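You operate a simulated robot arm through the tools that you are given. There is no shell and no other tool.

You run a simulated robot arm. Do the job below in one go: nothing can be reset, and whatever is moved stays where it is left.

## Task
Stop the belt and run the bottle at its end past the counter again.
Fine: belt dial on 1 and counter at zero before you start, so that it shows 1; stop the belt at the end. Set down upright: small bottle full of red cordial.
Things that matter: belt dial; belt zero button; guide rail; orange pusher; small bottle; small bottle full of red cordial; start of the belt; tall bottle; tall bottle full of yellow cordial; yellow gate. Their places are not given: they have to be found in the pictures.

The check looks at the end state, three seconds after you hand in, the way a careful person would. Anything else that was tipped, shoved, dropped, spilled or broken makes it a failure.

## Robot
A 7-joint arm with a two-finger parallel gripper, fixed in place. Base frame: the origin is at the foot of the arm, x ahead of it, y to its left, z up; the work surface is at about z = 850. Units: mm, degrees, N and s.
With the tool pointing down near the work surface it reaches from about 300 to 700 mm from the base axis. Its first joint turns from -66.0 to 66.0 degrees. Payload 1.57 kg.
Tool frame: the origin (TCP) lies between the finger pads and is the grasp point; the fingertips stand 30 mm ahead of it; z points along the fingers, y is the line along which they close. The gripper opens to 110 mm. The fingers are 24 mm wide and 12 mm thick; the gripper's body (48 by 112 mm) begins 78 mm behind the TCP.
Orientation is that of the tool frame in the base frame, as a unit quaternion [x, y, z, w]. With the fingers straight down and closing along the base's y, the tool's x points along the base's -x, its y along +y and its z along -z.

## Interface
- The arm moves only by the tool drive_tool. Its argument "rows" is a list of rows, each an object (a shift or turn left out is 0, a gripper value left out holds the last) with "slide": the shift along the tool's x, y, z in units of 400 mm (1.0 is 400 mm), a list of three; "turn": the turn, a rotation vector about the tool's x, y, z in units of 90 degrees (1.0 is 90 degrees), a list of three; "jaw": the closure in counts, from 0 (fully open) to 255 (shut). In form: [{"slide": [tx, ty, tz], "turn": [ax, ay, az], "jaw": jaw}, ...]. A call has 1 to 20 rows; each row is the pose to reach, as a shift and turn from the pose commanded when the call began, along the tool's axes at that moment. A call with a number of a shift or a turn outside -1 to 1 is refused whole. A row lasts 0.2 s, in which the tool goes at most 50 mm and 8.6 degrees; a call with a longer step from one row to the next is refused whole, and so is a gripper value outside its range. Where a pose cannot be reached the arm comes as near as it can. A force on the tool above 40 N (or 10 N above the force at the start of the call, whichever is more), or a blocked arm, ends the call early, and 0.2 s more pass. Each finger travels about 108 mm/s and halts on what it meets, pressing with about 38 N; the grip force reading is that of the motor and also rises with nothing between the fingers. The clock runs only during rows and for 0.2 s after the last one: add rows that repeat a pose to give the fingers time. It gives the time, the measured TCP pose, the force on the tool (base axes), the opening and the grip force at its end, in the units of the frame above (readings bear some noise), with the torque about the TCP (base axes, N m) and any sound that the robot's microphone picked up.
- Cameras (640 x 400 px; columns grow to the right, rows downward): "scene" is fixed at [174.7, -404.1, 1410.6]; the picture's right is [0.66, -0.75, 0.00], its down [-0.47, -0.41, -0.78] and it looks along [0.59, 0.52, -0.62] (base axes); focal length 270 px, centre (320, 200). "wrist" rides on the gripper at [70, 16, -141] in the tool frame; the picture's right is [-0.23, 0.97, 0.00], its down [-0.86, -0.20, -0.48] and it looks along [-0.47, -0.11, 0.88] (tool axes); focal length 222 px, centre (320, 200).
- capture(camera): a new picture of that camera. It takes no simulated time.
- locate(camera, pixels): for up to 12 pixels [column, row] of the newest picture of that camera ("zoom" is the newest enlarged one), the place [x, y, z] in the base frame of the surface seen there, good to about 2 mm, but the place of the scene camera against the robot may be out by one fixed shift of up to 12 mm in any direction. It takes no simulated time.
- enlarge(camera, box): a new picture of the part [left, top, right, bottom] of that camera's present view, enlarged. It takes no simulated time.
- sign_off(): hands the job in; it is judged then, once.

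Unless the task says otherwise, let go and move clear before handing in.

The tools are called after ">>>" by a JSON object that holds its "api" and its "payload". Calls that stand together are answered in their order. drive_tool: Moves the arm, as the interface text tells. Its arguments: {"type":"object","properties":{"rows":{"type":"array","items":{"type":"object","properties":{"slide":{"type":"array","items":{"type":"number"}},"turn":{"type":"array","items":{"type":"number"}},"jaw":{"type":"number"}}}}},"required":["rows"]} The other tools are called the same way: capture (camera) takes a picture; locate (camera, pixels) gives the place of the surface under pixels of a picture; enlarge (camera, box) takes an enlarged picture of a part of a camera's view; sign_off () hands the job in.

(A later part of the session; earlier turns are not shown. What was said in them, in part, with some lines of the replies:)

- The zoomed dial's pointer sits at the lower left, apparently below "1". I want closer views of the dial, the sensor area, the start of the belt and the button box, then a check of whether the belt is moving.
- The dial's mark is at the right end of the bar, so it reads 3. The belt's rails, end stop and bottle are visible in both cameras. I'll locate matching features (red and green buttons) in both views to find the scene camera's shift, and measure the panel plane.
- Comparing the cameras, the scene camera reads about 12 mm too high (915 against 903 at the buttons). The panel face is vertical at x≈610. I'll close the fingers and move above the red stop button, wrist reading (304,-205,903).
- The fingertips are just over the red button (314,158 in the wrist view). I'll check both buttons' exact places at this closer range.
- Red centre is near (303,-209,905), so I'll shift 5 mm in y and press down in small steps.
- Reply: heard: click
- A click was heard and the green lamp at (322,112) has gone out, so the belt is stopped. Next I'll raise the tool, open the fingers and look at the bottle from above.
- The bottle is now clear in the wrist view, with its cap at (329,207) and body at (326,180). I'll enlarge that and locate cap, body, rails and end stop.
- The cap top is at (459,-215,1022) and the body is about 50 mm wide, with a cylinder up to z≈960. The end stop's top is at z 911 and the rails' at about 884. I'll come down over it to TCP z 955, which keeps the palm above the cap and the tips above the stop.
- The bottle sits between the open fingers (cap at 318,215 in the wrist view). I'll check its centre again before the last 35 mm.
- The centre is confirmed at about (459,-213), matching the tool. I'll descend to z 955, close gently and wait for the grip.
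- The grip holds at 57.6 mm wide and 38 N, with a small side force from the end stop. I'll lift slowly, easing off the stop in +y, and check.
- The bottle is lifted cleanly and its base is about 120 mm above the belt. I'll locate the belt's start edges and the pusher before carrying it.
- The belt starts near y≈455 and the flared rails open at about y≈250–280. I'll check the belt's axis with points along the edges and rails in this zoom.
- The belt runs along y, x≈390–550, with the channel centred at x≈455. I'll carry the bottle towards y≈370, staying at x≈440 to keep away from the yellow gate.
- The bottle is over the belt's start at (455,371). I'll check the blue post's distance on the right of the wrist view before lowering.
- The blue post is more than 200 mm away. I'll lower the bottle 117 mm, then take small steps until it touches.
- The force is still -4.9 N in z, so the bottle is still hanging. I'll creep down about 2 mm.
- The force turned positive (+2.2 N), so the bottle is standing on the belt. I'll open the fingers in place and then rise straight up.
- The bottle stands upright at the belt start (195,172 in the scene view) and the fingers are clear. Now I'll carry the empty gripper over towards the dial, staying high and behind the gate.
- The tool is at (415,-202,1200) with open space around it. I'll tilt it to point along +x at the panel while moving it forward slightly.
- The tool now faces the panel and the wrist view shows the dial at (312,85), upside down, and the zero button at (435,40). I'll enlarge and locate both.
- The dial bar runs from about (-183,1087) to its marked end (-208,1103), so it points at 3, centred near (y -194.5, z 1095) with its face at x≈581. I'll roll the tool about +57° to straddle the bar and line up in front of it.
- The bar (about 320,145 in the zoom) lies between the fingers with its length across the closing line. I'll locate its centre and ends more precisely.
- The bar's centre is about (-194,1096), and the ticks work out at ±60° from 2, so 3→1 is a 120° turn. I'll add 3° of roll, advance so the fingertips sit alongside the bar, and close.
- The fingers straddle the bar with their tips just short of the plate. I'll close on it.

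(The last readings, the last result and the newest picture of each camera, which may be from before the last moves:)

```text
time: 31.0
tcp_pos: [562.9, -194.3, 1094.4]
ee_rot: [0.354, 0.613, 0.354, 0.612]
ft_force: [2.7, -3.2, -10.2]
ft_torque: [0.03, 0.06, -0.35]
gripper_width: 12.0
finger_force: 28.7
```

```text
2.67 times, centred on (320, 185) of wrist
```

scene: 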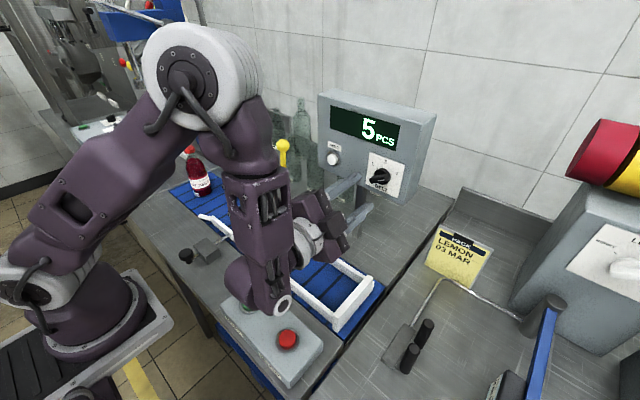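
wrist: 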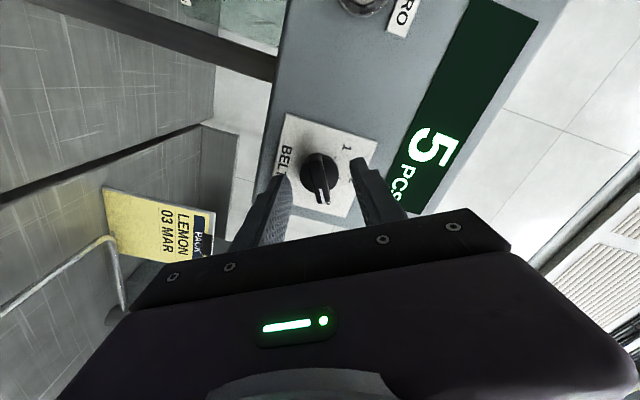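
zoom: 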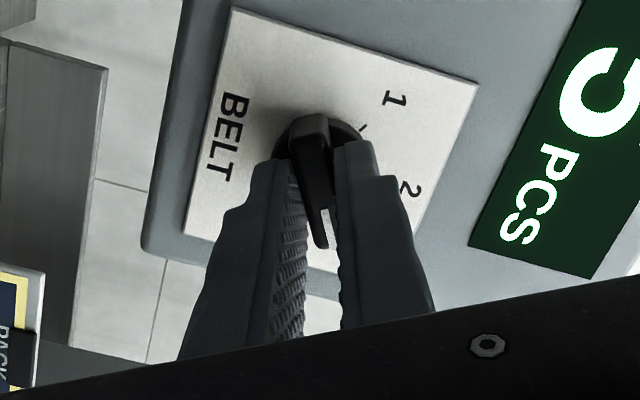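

The bar is held at 12 mm width with about 10 N of side load downward. I'll ease the tool about 1 mm that way and turn 60° counter-clockwise (to 2).

>>> {"api": "drive_tool", "payload": {"rows": [{"slide": [0, -0.003, 0]}, {"slide": [0, -0.003, 0], "turn": [0, 0, -0.05]}, {"slide": [0, -0.003, 0], "turn": [0, 0, -0.11]}, {"slide": [0, -0.003, 0], "turn": [0, 0, -0.18]}, {"slide": [0, -0.003, 0], "turn": [0, 0, -0.26]}, {"slide": [0, -0.003, 0], "turn": [0, 0, -0.34]}, {"slide": [0, -0.003, 0], "turn": [0, 0, -0.42]}, {"slide": [0, -0.003, 0], "turn": [0, 0, -0.5]}, {"slide": [0, -0.003, 0], "turn": [0, 0, -0.58]}, {"slide": [0, -0.003, 0], "turn": [0, 0, -0.6667]}, {"slide": [0, -0.003, 0], "turn": [0, 0, -0.6667]}]}}

>>> {"api": "capture", "payload": {"camera": "scene"}}

>>> {"api": "enlarge", "payload": {"camera": "scene", "box": [330, 130, 430, 220]}}

```text
time: 33.4
tcp_pos: [562.6, -196.2, 1093.6]
ee_rot: [0.0, 0.707, -0.002, 0.707]
ft_force: [-4.5, -8.6, -7.8]
ft_torque: [0.01, 0.51, -0.23]
gripper_width: 12.0
finger_force: 28.5
```

```text
taken
```

scene: 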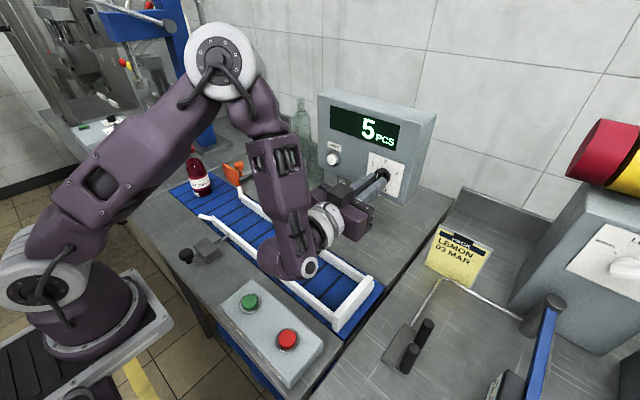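

```text
4.44 times, centred on (380, 175) of scene
```

zoom: 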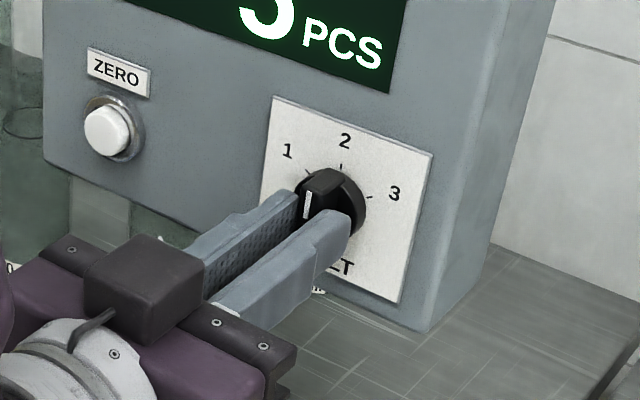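

The dial has followed to 2. I'll shift about 1.5 mm to ease the side load and turn another 60° to 1.

>>> {"api": "drive_tool", "payload": {"rows": [{"slide": [0.003, -0.004, 0]}, {"slide": [0.003, -0.004, 0], "turn": [0, 0, -0.05]}, {"slide": [0.003, -0.004, 0], "turn": [0, 0, -0.11]}, {"slide": [0.003, -0.004, 0], "turn": [0, 0, -0.18]}, {"slide": [0.003, -0.004, 0], "turn": [0, 0, -0.26]}, {"slide": [0.003, -0.004, 0], "turn": [0, 0, -0.34]}, {"slide": [0.003, -0.004, 0], "turn": [0, 0, -0.42]}, {"slide": [0.003, -0.004, 0], "turn": [0, 0, -0.5]}, {"slide": [0.003, -0.004, 0], "turn": [0, 0, -0.58]}, {"slide": [0.003, -0.004, 0], "turn": [0, 0, -0.6667]}, {"slide": [0.003, -0.004, 0], "turn": [0, 0, -0.6667]}]}}

>>> {"api": "capture", "payload": {"camera": "scene"}}

>>> {"api": "enlarge", "payload": {"camera": "scene", "box": [330, 130, 430, 220]}}

>>> {"api": "enlarge", "payload": {"camera": "wrist", "box": [220, 110, 420, 260]}}

```text
time: 35.5
tcp_pos: [578.5, -193.5, 1096.2]
ee_rot: [-0.322, 0.636, -0.317, 0.626]
ft_force: [-9.6, 5.7, 1.6]
ft_torque: [-0.03, -0.39, -0.65]
gripper_width: 11.9
finger_force: 29.4
out of reach, approached as far as the arm can: row 8, 9, 10
stopped in row 10: the force on the tool passed its limit at 57 N (the readings are from after the stop); the commanded pose is now the measured one
```

```text
taken
```

scene: 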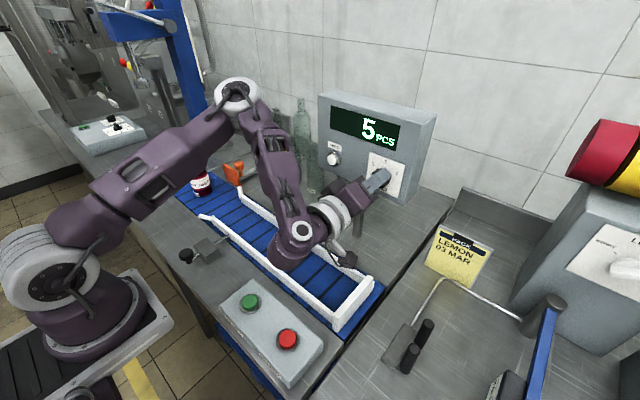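

```text
4.44 times, centred on (380, 175) of scene
```

zoom: 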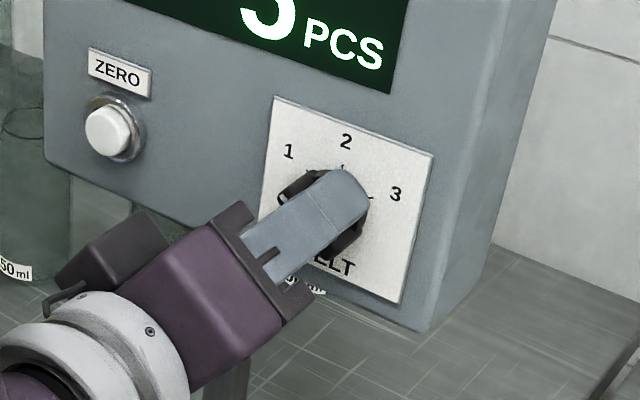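

```text
2.67 times, centred on (320, 185) of wrist
```

zoom: 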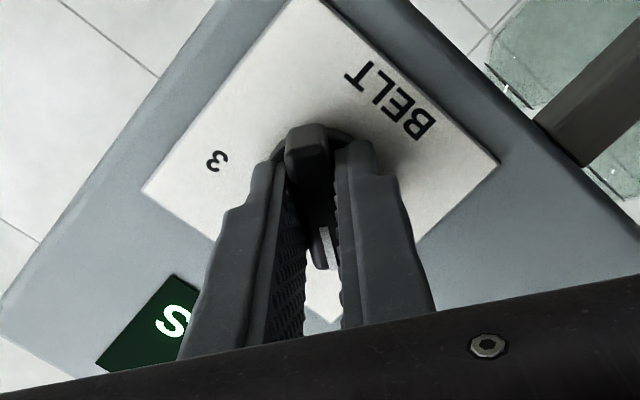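

The roll hit a joint limit at about -54° and the tool drifted 16 mm forward onto the plate, so the call stopped. I'll open the fingers and back straight out to see where the dial settled.

>>> {"api": "drive_tool", "payload": {"rows": [{"slide": [0, 0, -0.005], "jaw": 200}, {"slide": [0, 0, -0.01], "jaw": 139}, {"slide": [0, 0, -0.02]}, {"slide": [0, 0, -0.05]}, {"slide": [0, 0, -0.1]}, {"slide": [0, 0, -0.18]}, {"slide": [0, 0, -0.18]}]}}

>>> {"api": "capture", "payload": {"camera": "scene"}}

>>> {"api": "enlarge", "payload": {"camera": "scene", "box": [330, 130, 430, 220]}}

>>> {"api": "capture", "payload": {"camera": "wrist"}}

>>> {"api": "enlarge", "payload": {"camera": "wrist", "box": [220, 60, 420, 230]}}

```text
time: 37.1
tcp_pos: [569.5, -194.9, 1117.9]
ee_rot: [-0.322, 0.636, -0.318, 0.625]
ft_force: [0.5, 2.1, -1.2]
ft_torque: [-0.03, 0.02, 0.0]
gripper_width: 51.4
finger_force: 1.2
out of reach, approached as far as the arm can: row 3, 4, 5, 6, 7
```

```text
taken
```

scene: 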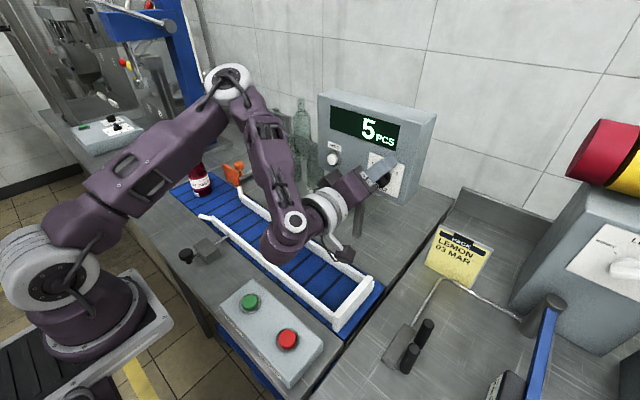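

```text
4.44 times, centred on (380, 175) of scene
```

zoom: 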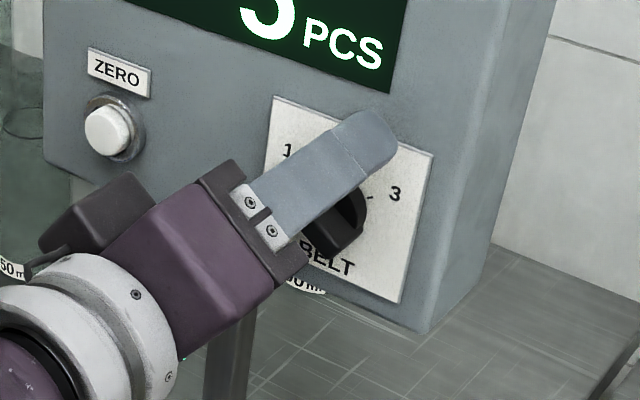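

```text
taken
```

wrist: 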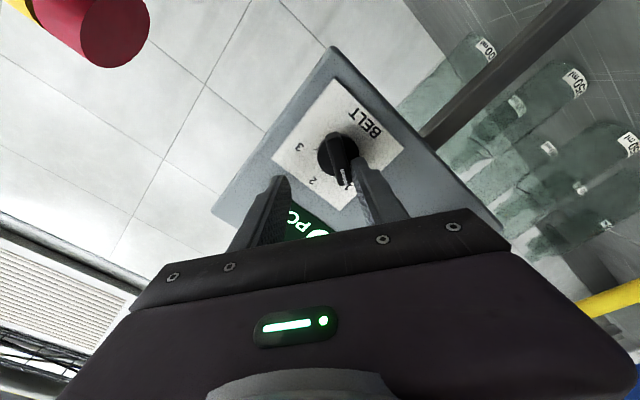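

```text
2.35 times, centred on (320, 145) of wrist
```

zoom: 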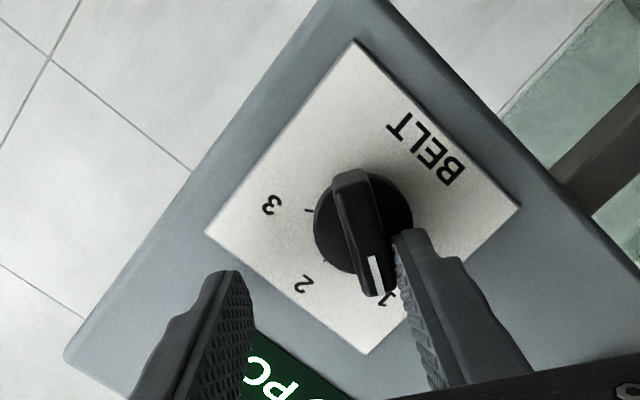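

The dial bar appears at about 1, but the tool is jammed at a joint limit and drifted up 22 mm, so one finger is beside the bar (zoom 410,250). I'll open wide, then roll back towards level while moving out from the panel.

>>> {"api": "drive_tool", "payload": {"rows": [{"slide": [0, 0, 0], "jaw": 15}, {"slide": [0, 0, 0]}]}}

>>> {"api": "enlarge", "payload": {"camera": "wrist", "box": [220, 60, 420, 230]}}

```text
time: 37.7
tcp_pos: [569.4, -194.5, 1116.6]
ee_rot: [-0.322, 0.636, -0.318, 0.625]
ft_force: [0.3, -0.5, 0.6]
ft_torque: [0.01, 0.02, -0.02]
gripper_width: 103.7
finger_force: 0.1
```

```text
2.35 times, centred on (320, 145) of wrist
```

zoom: 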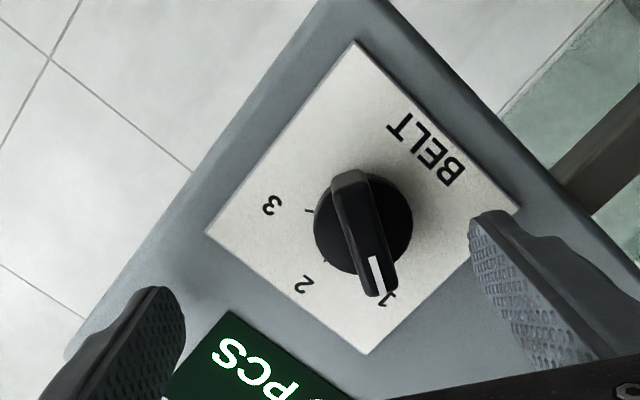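

The fingers are now wide and free, and the bar points near 1. I'll back out and roll towards level.

>>> {"api": "drive_tool", "payload": {"rows": [{"slide": [0, 0, 0.1], "turn": [0, 0, 0.09]}, {"slide": [0, 0, 0.08], "turn": [0, 0, 0.18]}, {"slide": [0, 0, 0.05], "turn": [0, 0, 0.27]}, {"slide": [0, 0, 0.0], "turn": [0, 0, 0.36]}, {"slide": [0, 0, 0.0], "turn": [0, 0, 0.45]}, {"slide": [0, 0, -0.04], "turn": [0, 0, 0.54]}, {"slide": [0, 0, -0.04], "turn": [0, 0, 0.594]}, {"slide": [0, 0, -0.04], "turn": [0, 0, 0.594]}]}}

>>> {"api": "capture", "payload": {"camera": "scene"}}

>>> {"api": "enlarge", "payload": {"camera": "scene", "box": [330, 130, 430, 220]}}

>>> {"api": "capture", "payload": {"camera": "wrist"}}

>>> {"api": "enlarge", "payload": {"camera": "wrist", "box": [260, 60, 400, 200]}}

```text
time: 38.0
tcp_pos: [579.9, -196.1, 1121.2]
ee_rot: [-0.3, 0.644, -0.304, 0.635]
ft_force: [-69.5, 22.7, 7.7]
ft_torque: [-0.92, -3.45, -0.97]
gripper_width: 95.8
finger_force: 0.1
stopped in row 1: the force on the tool passed its limit at 119 N (the readings are from after the stop); the commanded pose is now the measured one
```

```text
taken
```

scene: 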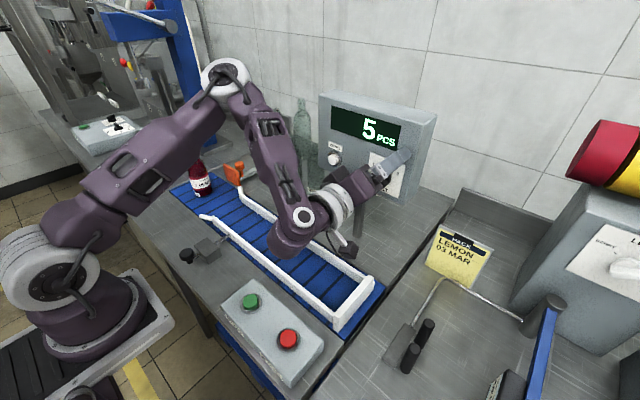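

```text
4.44 times, centred on (380, 175) of scene
```

zoom: 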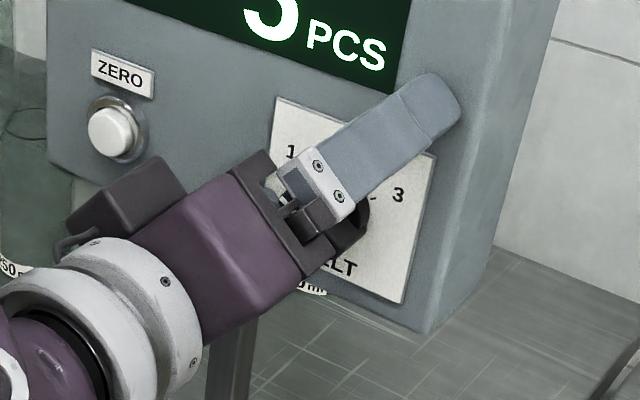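

```text
taken
```

wrist: 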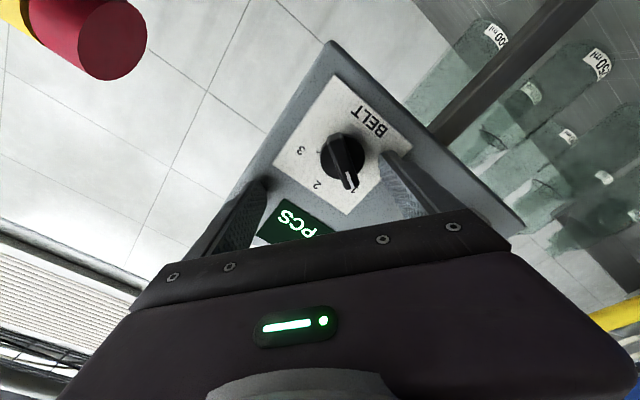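

```text
2.86 times, centred on (330, 130) of wrist
```

zoom: 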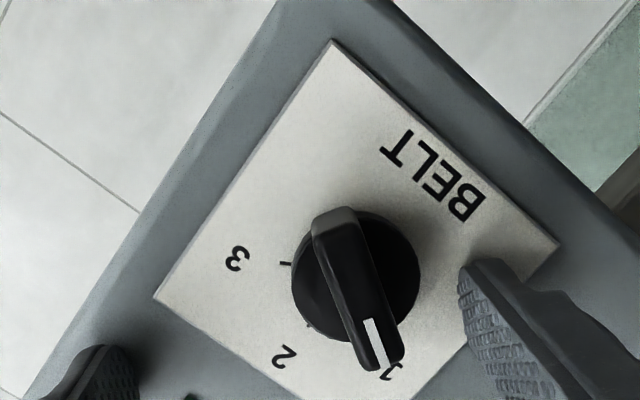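

I pressed into the panel because the commanded pose had reset to the measured one. The dial still points to 1. I'll back off in -z from here with a roll towards level, and then check whether the panel moved.

>>> {"api": "drive_tool", "payload": {"rows": [{"slide": [0, 0, -0.02], "turn": [0, 0, 0.05]}, {"slide": [0, 0, -0.03], "turn": [0, 0, 0.13]}, {"slide": [0, 0, -0.045], "turn": [0, 0, 0.21]}, {"slide": [0, 0, -0.07], "turn": [0, 0, 0.29]}, {"slide": [0, 0, -0.1], "turn": [0, 0, 0.37]}, {"slide": [0, 0, -0.14], "turn": [0, 0, 0.45]}, {"slide": [0, 0, -0.18], "turn": [0, 0, 0.53]}, {"slide": [0, 0, -0.2], "turn": [0, 0, 0.562]}, {"slide": [0, 0, -0.2], "turn": [0, 0, 0.562]}]}}

>>> {"api": "capture", "payload": {"camera": "scene"}}

>>> {"api": "enlarge", "payload": {"camera": "scene", "box": [300, 80, 450, 220]}}

>>> {"api": "capture", "payload": {"camera": "wrist"}}

>>> {"api": "enlarge", "payload": {"camera": "wrist", "box": [260, 60, 400, 200]}}

```text
time: 40.0
tcp_pos: [503.9, -196.2, 1119.3]
ee_rot: [0.004, 0.712, -0.002, 0.702]
ft_force: [0.9, -0.6, 0.5]
ft_torque: [-0.04, -0.01, 0.03]
gripper_width: 103.7
finger_force: 0.1
```

```text
taken
```

scene: 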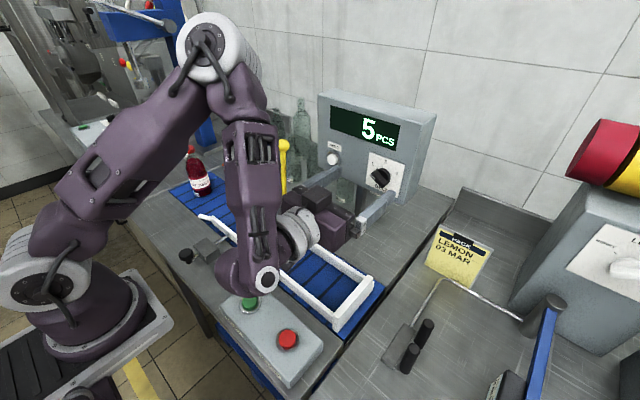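

```text
2.86 times, centred on (375, 150) of scene
```

zoom: 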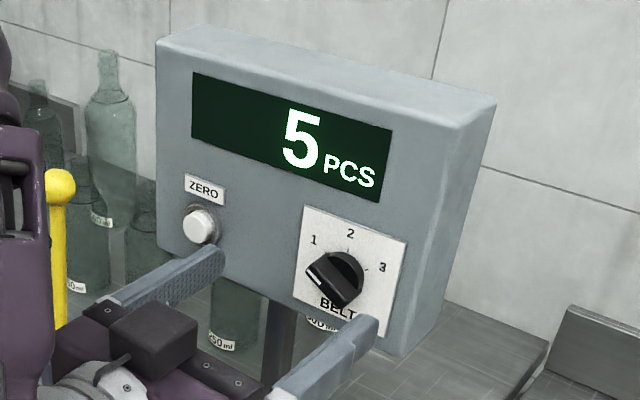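

```text
taken
```

wrist: 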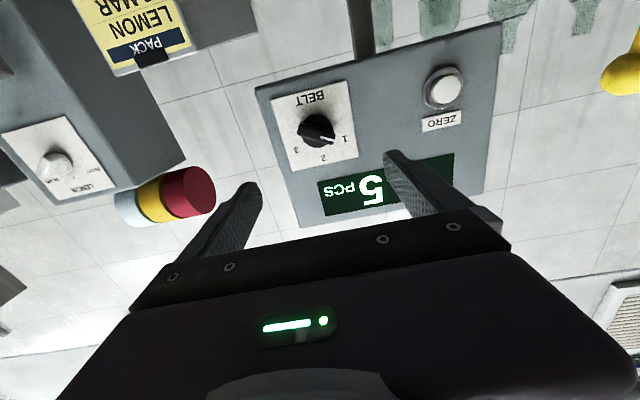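

```text
2.86 times, centred on (330, 130) of wrist
```

zoom: 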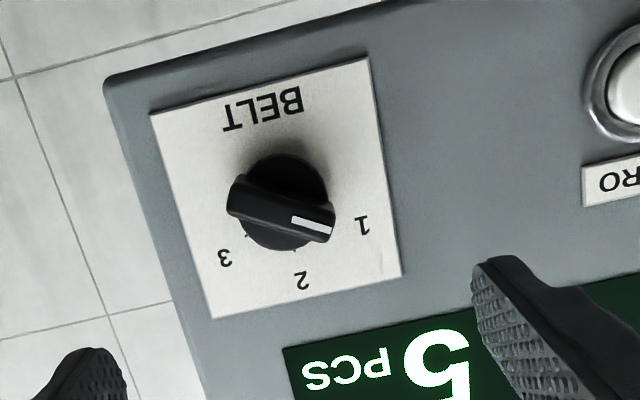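

The panel is back at its original place in the picture and the dial bar now measures 60° left of vertical, exactly on 1. Next I'll locate the zero button (443,88 in the wrist view) for pressing.

>>> {"api": "locate", "payload": {"camera": "wrist", "pixels": [[443, 88], [433, 90], [453, 87], [443, 80], [443, 97], [470, 90], [620, 75], [440, 122]]}}

>>> {"api": "enlarge", "payload": {"camera": "wrist", "box": [400, 40, 500, 140]}}

```text
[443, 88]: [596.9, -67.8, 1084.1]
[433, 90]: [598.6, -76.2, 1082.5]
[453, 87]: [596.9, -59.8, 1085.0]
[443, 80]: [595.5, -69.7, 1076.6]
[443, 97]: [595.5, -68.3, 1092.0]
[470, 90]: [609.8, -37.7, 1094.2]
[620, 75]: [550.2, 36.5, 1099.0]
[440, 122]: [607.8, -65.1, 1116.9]
```

```text
4.00 times, centred on (450, 90) of wrist
```

zoom: 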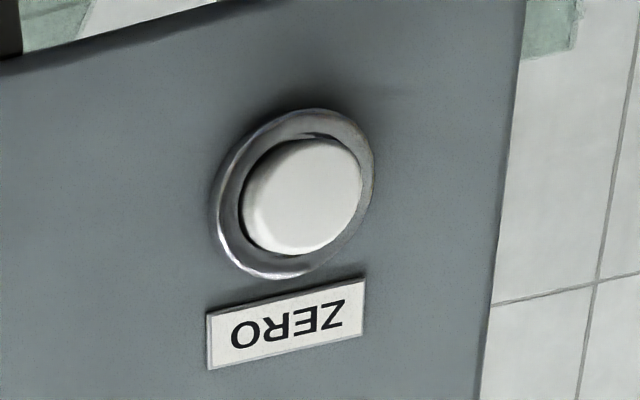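

The zero button's face is at (596,-68,1084.5) and the gate ball is well to the side at y≈36. I'll close the fingers and move in front of the button.

>>> {"api": "drive_tool", "payload": {"rows": [{"slide": [0.02, 0.08, 0], "jaw": 255}, {"slide": [0.05, 0.16, 0]}, {"slide": [0.08, 0.24, 0]}, {"slide": [0.087, 0.3205, 0]}, {"slide": [0.087, 0.3205, 0.05]}, {"slide": [0.087, 0.3205, 0.1]}, {"slide": [0.087, 0.3205, 0.1]}]}}

>>> {"api": "capture", "payload": {"camera": "wrist"}}

>>> {"api": "capture", "payload": {"camera": "scene"}}

>>> {"api": "enlarge", "payload": {"camera": "scene", "box": [270, 110, 400, 210]}}

>>> {"api": "locate", "payload": {"camera": "wrist", "pixels": [[316, 165], [320, 150], [310, 160], [330, 160]]}}

```text
time: 41.6
tcp_pos: [550.2, -71.8, 1083.1]
ee_rot: [0.003, 0.712, -0.002, 0.702]
ft_force: [0.6, 0.0, 0.1]
ft_torque: [0.02, 0.03, -0.03]
gripper_width: 0.0
finger_force: 21.1
out of reach, approached as far as the arm can: row 3, 4, 5, 6, 7
```

```text
taken
```

wrist: 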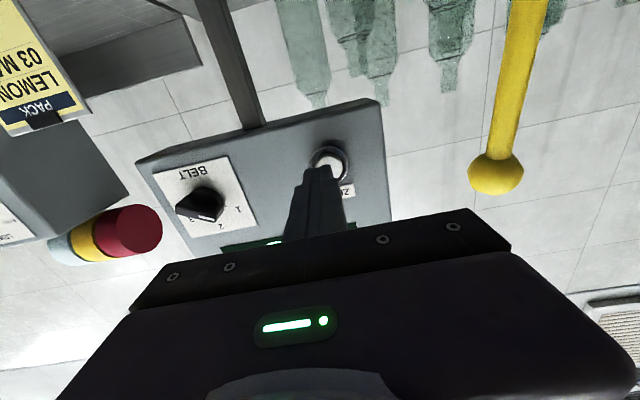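

```text
taken
```

scene: 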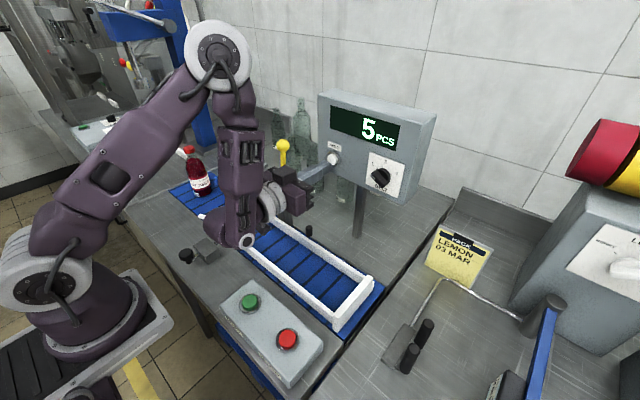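

```text
4.00 times, centred on (335, 160) of scene
```

zoom: 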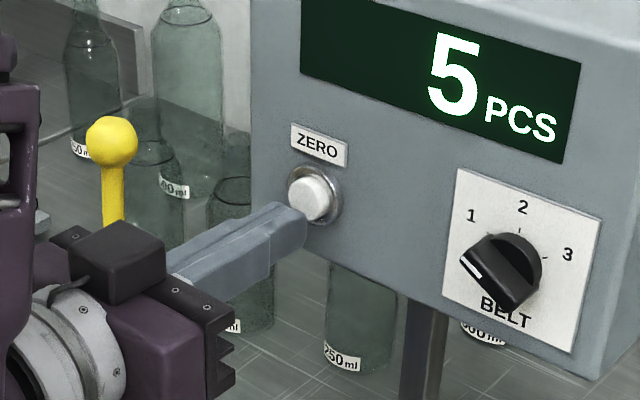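

```text
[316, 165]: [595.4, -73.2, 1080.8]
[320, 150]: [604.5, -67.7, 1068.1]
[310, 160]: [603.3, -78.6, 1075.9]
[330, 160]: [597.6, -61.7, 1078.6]
```

The arm stopped slightly short in y at (550,-72,1083), but the fingertips face the button about 16 mm away. I'll press forward in small steps.

>>> {"api": "drive_tool", "payload": {"rows": [{"slide": [0, 0.005, 0.02]}, {"slide": [0, 0.005, 0.035]}, {"slide": [0, 0.005, 0.042]}, {"slide": [0, 0.005, 0.046]}, {"slide": [0, 0.005, 0.05]}, {"slide": [0, 0.005, 0.05]}]}}

>>> {"api": "capture", "payload": {"camera": "scene"}}

>>> {"api": "enlarge", "payload": {"camera": "scene", "box": [270, 110, 400, 210]}}

```text
time: 43.0
tcp_pos: [569.5, -71.8, 1083.1]
ee_rot: [0.004, 0.712, -0.003, 0.702]
ft_force: [-3.7, -0.7, 1.0]
ft_torque: [0.04, -0.07, 0.02]
gripper_width: 0.0
finger_force: 21.6
heard: click
```

```text
taken
```

scene: 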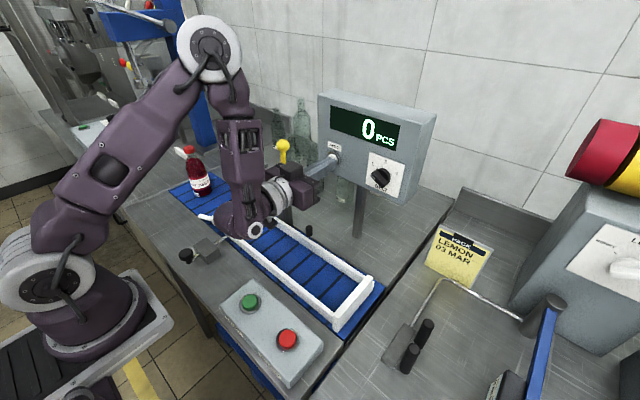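

```text
4.00 times, centred on (335, 160) of scene
```

zoom: 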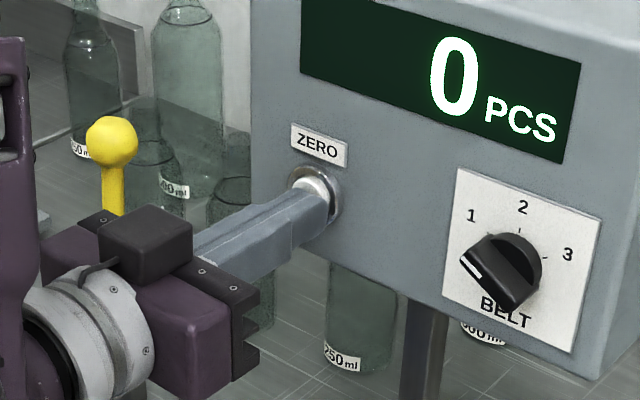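

The counter now shows 0 with a click heard, and the dial's white mark points to 1. I'll back away from the panel, then sideways and up to the open area used before.

>>> {"api": "drive_tool", "payload": {"rows": [{"slide": [0, -0.01, -0.02]}, {"slide": [0, -0.03, -0.05]}, {"slide": [-0.01, -0.08, -0.08]}, {"slide": [-0.03, -0.15, -0.12]}, {"slide": [-0.07, -0.22, -0.16]}, {"slide": [-0.11, -0.28, -0.2]}, {"slide": [-0.15, -0.31, -0.22]}, {"slide": [-0.18, -0.31, -0.23]}, {"slide": [-0.18, -0.31, -0.23]}]}}

>>> {"api": "capture", "payload": {"camera": "scene"}}

```text
time: 45.0
tcp_pos: [477.8, -192.8, 1156.3]
ee_rot: [0.004, 0.712, -0.003, 0.702]
ft_force: [0.1, 0.1, -0.3]
ft_torque: [-0.05, 0.0, 0.0]
gripper_width: 0.0
finger_force: 21.5
```

```text
taken
```

scene: 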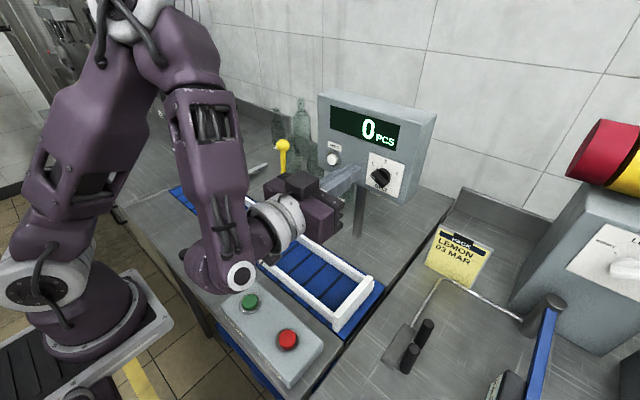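

The tool is clear at (478,-193,1156). I'll tilt it back to point straight down, reversing the earlier motion.

>>> {"api": "drive_tool", "payload": {"rows": [{"slide": [-0.01, 0, -0.0145], "turn": [0, 0.09, 0]}, {"slide": [-0.02, 0, -0.029], "turn": [0, 0.18, 0]}, {"slide": [-0.03, 0, -0.0435], "turn": [0, 0.27, 0]}, {"slide": [-0.04, 0, -0.058], "turn": [0, 0.36, 0]}, {"slide": [-0.05, 0, -0.0725], "turn": [0, 0.45, 0]}, {"slide": [-0.06, 0, -0.087], "turn": [0, 0.54, 0]}, {"slide": [-0.07, 0, -0.1015], "turn": [0, 0.63, 0]}, {"slide": [-0.08, 0, -0.116], "turn": [0, 0.72, 0]}, {"slide": [-0.09, 0, -0.13], "turn": [0, 0.81, 0]}, {"slide": [-0.1, 0, -0.145], "turn": [0, 0.9, 0]}, {"slide": [-0.11, 0, -0.157], "turn": [0, 0.991, 0]}, {"slide": [-0.11, 0, -0.157], "turn": [0, 0.991, 0]}]}}

>>> {"api": "capture", "payload": {"camera": "scene"}}

>>> {"api": "capture", "payload": {"camera": "wrist"}}

```text
time: 47.6
tcp_pos: [415.0, -193.0, 1201.1]
ee_rot: [0.005, 1.0, 0.0, 0.0]
ft_force: [0.3, -0.3, 0.5]
ft_torque: [0.0, 0.01, 0.01]
gripper_width: 0.1
finger_force: 21.3
```

```text
taken
```

scene: 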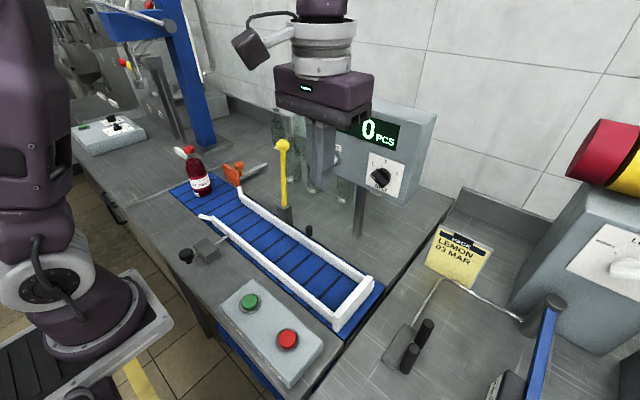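

```text
taken
```

wrist: 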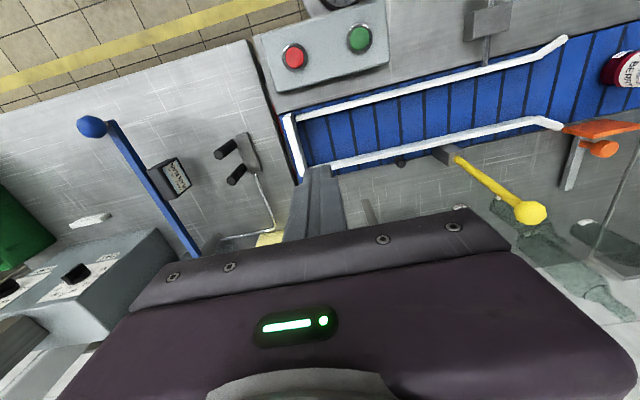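

The arm is pointing down again at (415,-193,1201) and the bottle is still upright at the start. I'll move over the green button at (303,-101).

>>> {"api": "drive_tool", "payload": {"rows": [{"slide": [0.08, 0.07, 0]}, {"slide": [0.16, 0.14, 0]}, {"slide": [0.24, 0.21, 0]}, {"slide": [0.28, 0.23, 0.05]}, {"slide": [0.28, 0.23, 0.17]}, {"slide": [0.28, 0.23, 0.29]}, {"slide": [0.28, 0.23, 0.41]}, {"slide": [0.28, 0.23, 0.53]}, {"slide": [0.28, 0.23, 0.6]}, {"slide": [0.28, 0.23, 0.6]}]}}

>>> {"api": "capture", "payload": {"camera": "wrist"}}

>>> {"api": "capture", "payload": {"camera": "scene"}}

>>> {"api": "enlarge", "payload": {"camera": "wrist", "box": [260, 110, 380, 230]}}

```text
time: 49.8
tcp_pos: [304.5, -100.6, 960.2]
ee_rot: [0.005, 1.0, 0.001, 0.0]
ft_force: [-0.5, 0.1, 0.2]
ft_torque: [0.03, 0.01, -0.01]
gripper_width: 0.2
finger_force: 21.6
```

```text
taken
```

wrist: 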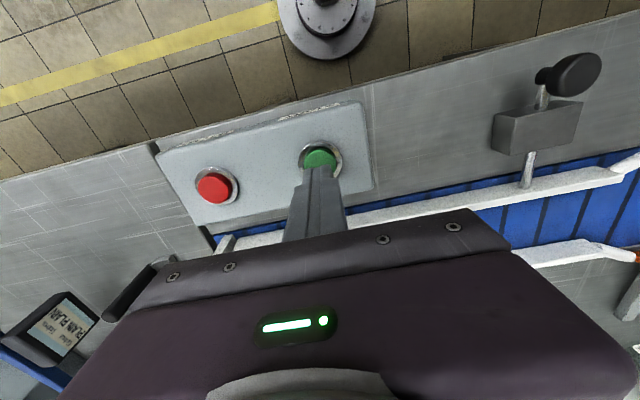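

```text
taken
```

scene: 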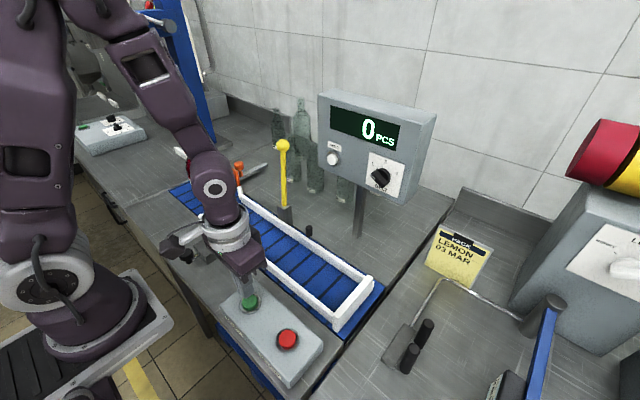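

```text
3.33 times, centred on (320, 170) of wrist
```

zoom: 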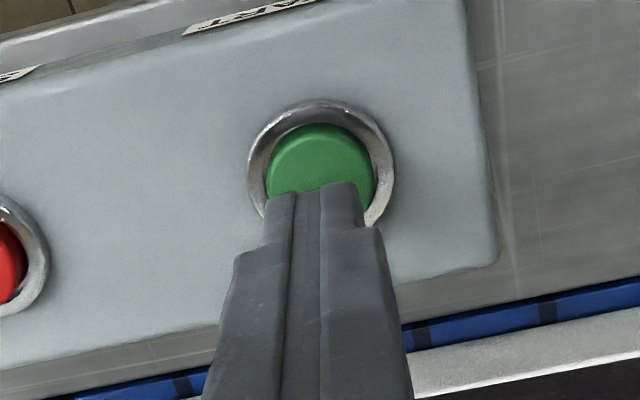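

The fingertips are over the green button (318,157 in the wrist view). I'll press down to the depth that worked on the red one and lift again.

>>> {"api": "drive_tool", "payload": {"rows": [{"slide": [0, 0, 0.04]}, {"slide": [0, 0, 0.06]}, {"slide": [0, 0, 0.068]}, {"slide": [0, 0, 0.073]}, {"slide": [0, 0, 0.077]}, {"slide": [0, 0, 0.06]}, {"slide": [0, 0, 0.0]}]}}

>>> {"api": "capture", "payload": {"camera": "scene"}}

```text
time: 51.4
tcp_pos: [304.2, -100.3, 961.5]
ee_rot: [0.004, 1.0, 0.001, 0.0]
ft_force: [-0.3, 0.6, 0.0]
ft_torque: [0.02, -0.03, -0.03]
gripper_width: 0.1
finger_force: 22.3
heard: click
```

```text
taken
```

scene: 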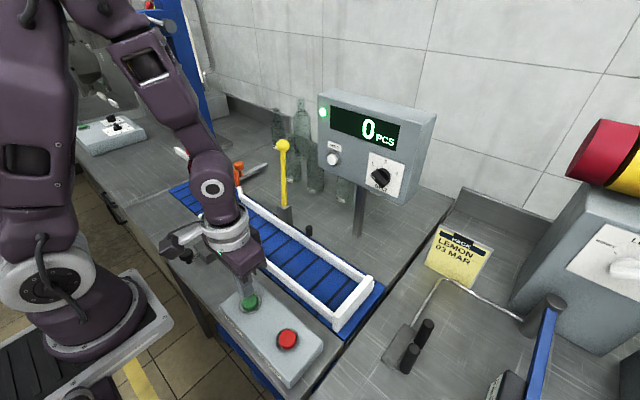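

A click was heard and the green lamp is on, so the belt is running. I'll move over the red button and watch the bottle.

>>> {"api": "drive_tool", "payload": {"rows": [{"slide": [0, -0.1, 0]}, {"slide": [0, -0.2, 0]}, {"slide": [0, -0.274, 0]}, {"slide": [0, -0.274, 0.03]}]}}

>>> {"api": "capture", "payload": {"camera": "scene"}}

```text
time: 52.4
tcp_pos: [303.2, -209.8, 949.1]
ee_rot: [0.004, 1.0, 0.002, 0.0]
ft_force: [-0.2, 0.1, 0.5]
ft_torque: [0.01, 0.01, 0.02]
gripper_width: 0.0
finger_force: 21.1
```

```text
taken
```

scene: 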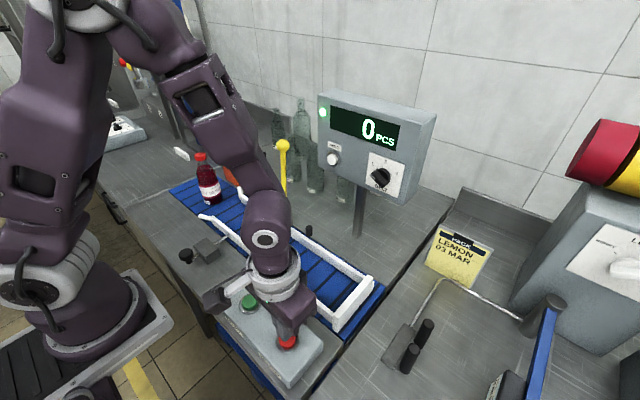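

The bottle is upright and moving (now at 208,180). I'll wait and watch.

>>> {"api": "drive_tool", "payload": {"rows": [{"slide": [0, 0, 0]}, {"slide": [0, 0, 0]}, {"slide": [0, 0, 0]}, {"slide": [0, 0, 0]}, {"slide": [0, 0, 0]}, {"slide": [0, 0, 0]}, {"slide": [0, 0, 0]}, {"slide": [0, 0, 0]}, {"slide": [0, 0, 0]}, {"slide": [0, 0, 0]}]}}

>>> {"api": "capture", "payload": {"camera": "scene"}}

```text
time: 54.6
tcp_pos: [303.1, -209.9, 948.7]
ee_rot: [0.004, 1.0, 0.001, 0.0]
ft_force: [-0.2, -0.6, 0.0]
ft_torque: [-0.01, -0.04, -0.02]
gripper_width: 0.0
finger_force: 21.5
```

```text
taken
```

scene: 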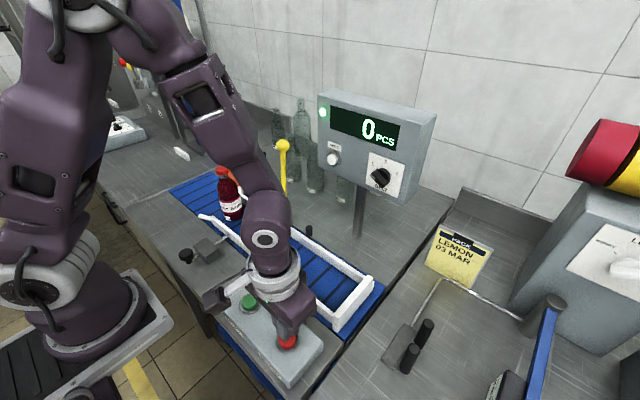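

The bottle is upright inside the rails (230,195) and the counter is still at 0. I'll keep waiting.

>>> {"api": "drive_tool", "payload": {"rows": [{"slide": [0, 0, 0]}, {"slide": [0, 0, 0]}, {"slide": [0, 0, 0]}, {"slide": [0, 0, 0]}, {"slide": [0, 0, 0]}, {"slide": [0, 0, 0]}, {"slide": [0, 0, 0]}, {"slide": [0, 0, 0]}, {"slide": [0, 0, 0]}, {"slide": [0, 0, 0]}, {"slide": [0, 0, 0]}, {"slide": [0, 0, 0]}, {"slide": [0, 0, 0]}, {"slide": [0, 0, 0]}, {"slide": [0, 0, 0]}, {"slide": [0, 0, 0]}]}}

>>> {"api": "capture", "payload": {"camera": "scene"}}

>>> {"api": "capture", "payload": {"camera": "wrist"}}

```text
time: 58.0
tcp_pos: [303.8, -208.7, 948.9]
ee_rot: [0.004, 1.0, 0.001, 0.0]
ft_force: [1.3, 0.7, 0.0]
ft_torque: [0.02, 0.0, 0.0]
gripper_width: 0.0
finger_force: 21.4
```

```text
taken
```

scene: 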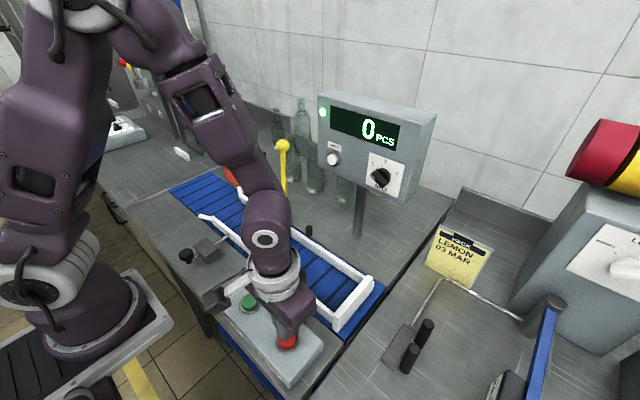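

```text
taken
```

wrist: 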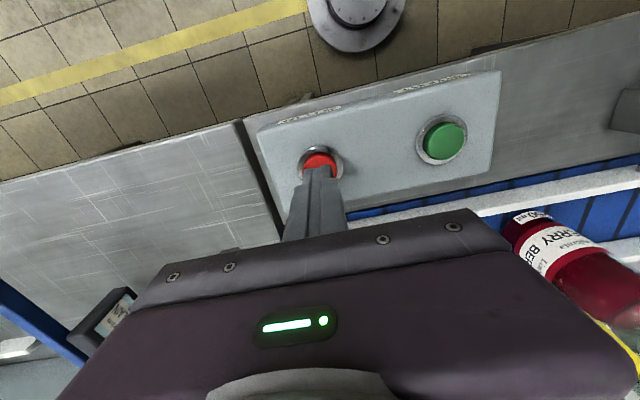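

The bottle is upright in the wrist view at (560,260), about level with the gate, and the counter reads 0. I'll keep waiting in short stages.

>>> {"api": "drive_tool", "payload": {"rows": [{"slide": [0, 0, 0]}, {"slide": [0, 0, 0]}, {"slide": [0, 0, 0]}, {"slide": [0, 0, 0]}, {"slide": [0, 0, 0]}, {"slide": [0, 0, 0]}, {"slide": [0, 0, 0]}, {"slide": [0, 0, 0]}, {"slide": [0, 0, 0]}, {"slide": [0, 0, 0]}]}}

>>> {"api": "capture", "payload": {"camera": "scene"}}

>>> {"api": "capture", "payload": {"camera": "wrist"}}

```text
time: 60.2
tcp_pos: [303.2, -209.2, 948.8]
ee_rot: [0.004, 1.0, 0.002, 0.0]
ft_force: [-0.5, 0.3, 1.4]
ft_torque: [0.0, -0.03, 0.01]
gripper_width: 0.1
finger_force: 21.2
```

```text
taken
```

scene: 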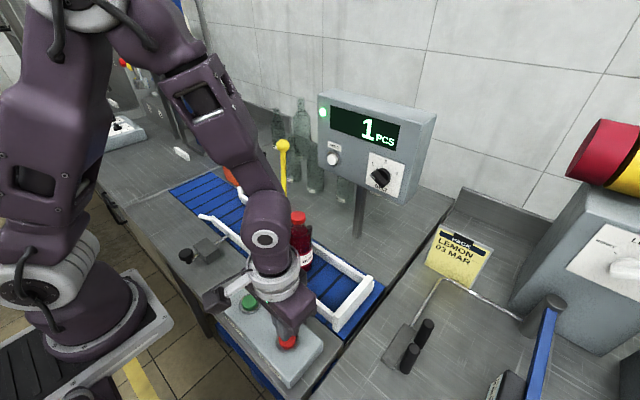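

```text
taken
```

wrist: 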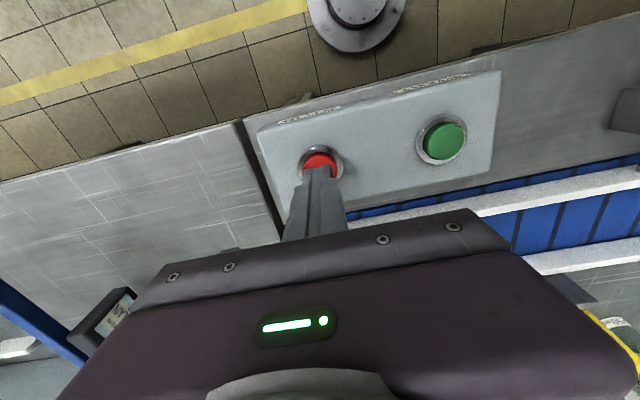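

The counter shows 1 and the bottle is upright past the sensor (300,240). I'll let it reach the end stop, about 3 s more.

>>> {"api": "drive_tool", "payload": {"rows": [{"slide": [0, 0, 0]}, {"slide": [0, 0, 0]}, {"slide": [0, 0, 0]}, {"slide": [0, 0, 0]}, {"slide": [0, 0, 0]}, {"slide": [0, 0, 0]}, {"slide": [0, 0, 0]}, {"slide": [0, 0, 0]}, {"slide": [0, 0, 0]}, {"slide": [0, 0, 0]}, {"slide": [0, 0, 0]}, {"slide": [0, 0, 0]}]}}

>>> {"api": "capture", "payload": {"camera": "scene"}}

>>> {"api": "enlarge", "payload": {"camera": "scene", "box": [280, 190, 400, 340]}}

```text
time: 62.8
tcp_pos: [302.3, -210.0, 949.5]
ee_rot: [0.004, 1.0, 0.002, 0.0]
ft_force: [-0.1, 0.0, 0.2]
ft_torque: [-0.02, -0.01, -0.01]
gripper_width: 0.2
finger_force: 21.0
```

```text
taken
```

scene: 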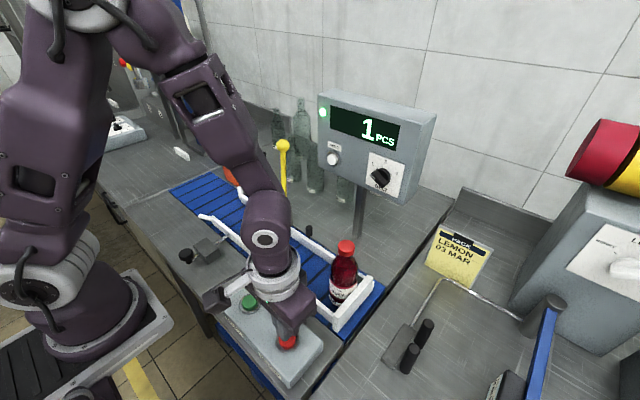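

```text
2.67 times, centred on (340, 265) of scene
```

zoom: 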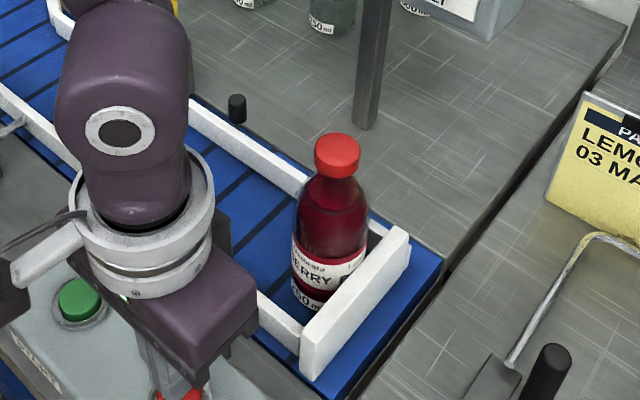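

The bottle is at the end stop, upright, in nearly its original place (cap 345,247), and the counter shows 1. I'll press red now and lift.

>>> {"api": "drive_tool", "payload": {"rows": [{"slide": [0, 0, 0.025]}, {"slide": [0, 0, 0.035]}, {"slide": [0, 0, 0.042]}, {"slide": [0, 0, 0.047]}, {"slide": [0, 0, 0.05]}, {"slide": [0, 0, 0.03]}, {"slide": [0, 0, -0.05]}, {"slide": [0, 0, -0.15]}, {"slide": [0, 0, -0.25]}]}}

>>> {"api": "capture", "payload": {"camera": "scene"}}

```text
time: 64.8
tcp_pos: [303.0, -209.5, 1049.0]
ee_rot: [0.005, 1.0, 0.001, 0.0]
ft_force: [-0.3, -0.3, 0.4]
ft_torque: [0.02, 0.01, -0.01]
gripper_width: 0.0
finger_force: 21.5
heard: click
```

```text
taken
```

scene: 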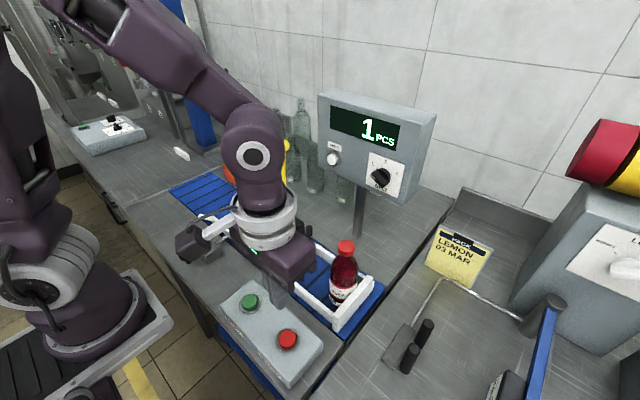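

The click was heard, the green lamp is off, the counter reads 1 and the bottle stands at (344,275). I'll rise further clear and take a last look at everything.

>>> {"api": "drive_tool", "payload": {"rows": [{"slide": [0, 0, -0.1]}, {"slide": [0, 0, -0.2], "jaw": 60}, {"slide": [0, 0, -0.3]}, {"slide": [-0.1, 0.1, -0.38]}, {"slide": [-0.15, 0.2, -0.42]}, {"slide": [-0.15, 0.3, -0.42]}, {"slide": [-0.15, 0.3, -0.42]}, {"slide": [-0.15, 0.3, -0.42]}]}}

>>> {"api": "capture", "payload": {"camera": "scene"}}

>>> {"api": "enlarge", "payload": {"camera": "scene", "box": [300, 80, 450, 220]}}

>>> {"api": "enlarge", "payload": {"camera": "scene", "box": [160, 130, 400, 380]}}

```text
refused: row 4 steps farther than a row can; nothing moved
```

```text
taken
```

scene: 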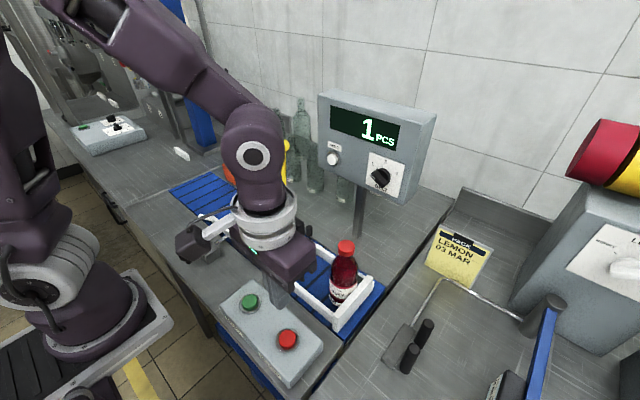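

```text
2.86 times, centred on (375, 150) of scene
```

zoom: 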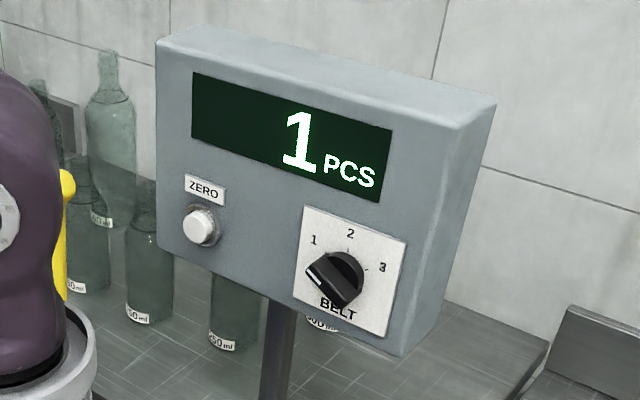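

```text
1.60 times, centred on (280, 255) of scene
```

zoom: 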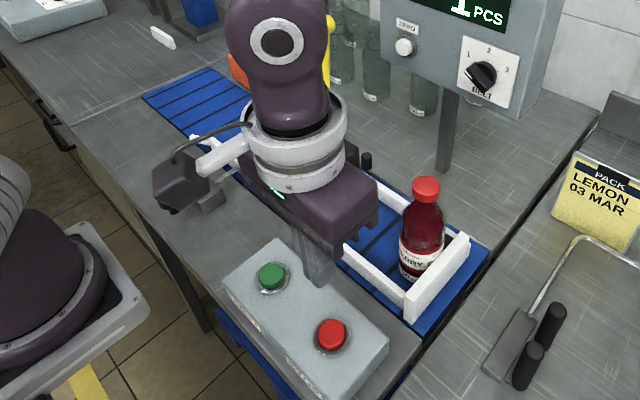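

The counter reads 1, the dial is on 1, the lamp is off and the bottle is upright. The retreat was refused for one long step, so I'll repeat it with smaller steps for a final look.

>>> {"api": "drive_tool", "payload": {"rows": [{"slide": [0, 0, -0.1]}, {"slide": [0, 0, -0.2], "jaw": 60}, {"slide": [0, 0, -0.3]}, {"slide": [0, 0, -0.4]}, {"slide": [0, 0, -0.42]}, {"slide": [0, 0, -0.42]}]}}

>>> {"api": "capture", "payload": {"camera": "scene"}}

>>> {"api": "capture", "payload": {"camera": "wrist"}}

>>> {"api": "enlarge", "payload": {"camera": "scene", "box": [160, 130, 400, 380]}}

```text
time: 66.2
tcp_pos: [302.6, -210.0, 1217.5]
ee_rot: [0.004, 1.0, 0.001, 0.0]
ft_force: [0.0, -0.3, 0.2]
ft_torque: [-0.03, 0.02, 0.01]
gripper_width: 84.2
finger_force: 0.0
```

```text
taken
```

scene: 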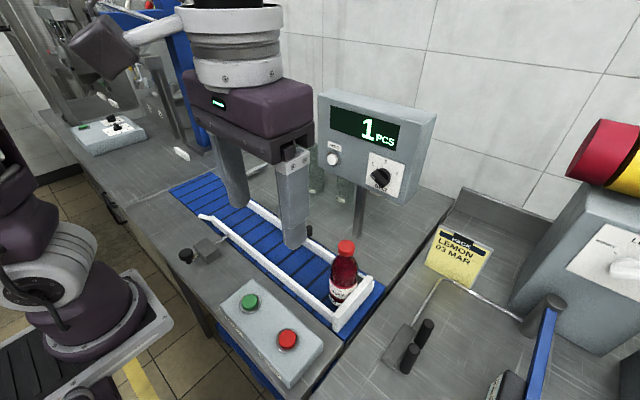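

```text
taken
```

wrist: 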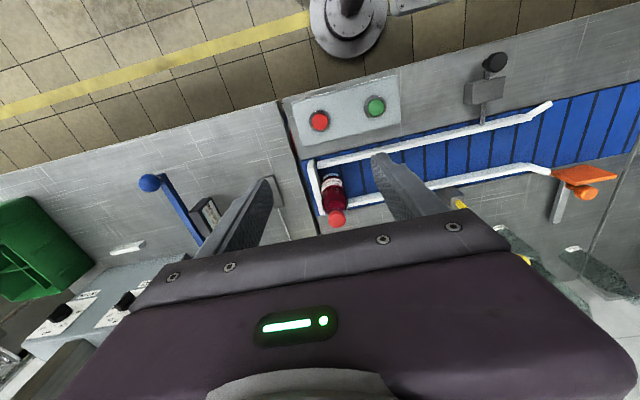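

```text
1.60 times, centred on (280, 255) of scene
```

zoom: 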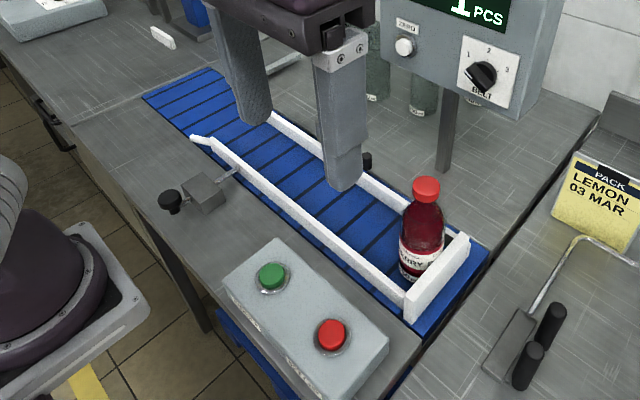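

The final pictures show the bottle upright at the belt's end (345,275), the counter at 1, the dial on 1 and the lamp off. Rails, pusher and gate are in place, and the gripper is empty and well clear, so I'll hand in.

>>> {"api": "sign_off", "payload": {}}

```text
The job is handed in.
```

The last pictures show the job done: the red cordial bottle went past the counter again and stands upright at the end of the belt. The counter reads 1, the belt dial is on 1, and the belt is stopped with its lamp off. I handed it in with the gripper empty and clear.

I stopped the belt, set the bottle at the start, turned the dial from 3 to 1 and zeroed the counter. Then I ran the belt until the bottle reached the end stop and pressed stop.

**Panel contact:** while I turned the dial, the arm hit a joint limit and its fingertips pressed on the counter panel twice. The force peaked at about 57 N and then 119 N. The second press was my mistake: I sent a forward move thinking the arm would start from further back. The panel shifted slightly under the load, but in later pictures it was back in its original place. The dial, zero button and display all worked afterwards.

Nothing else looked tipped, moved or spilled in the final pictures.
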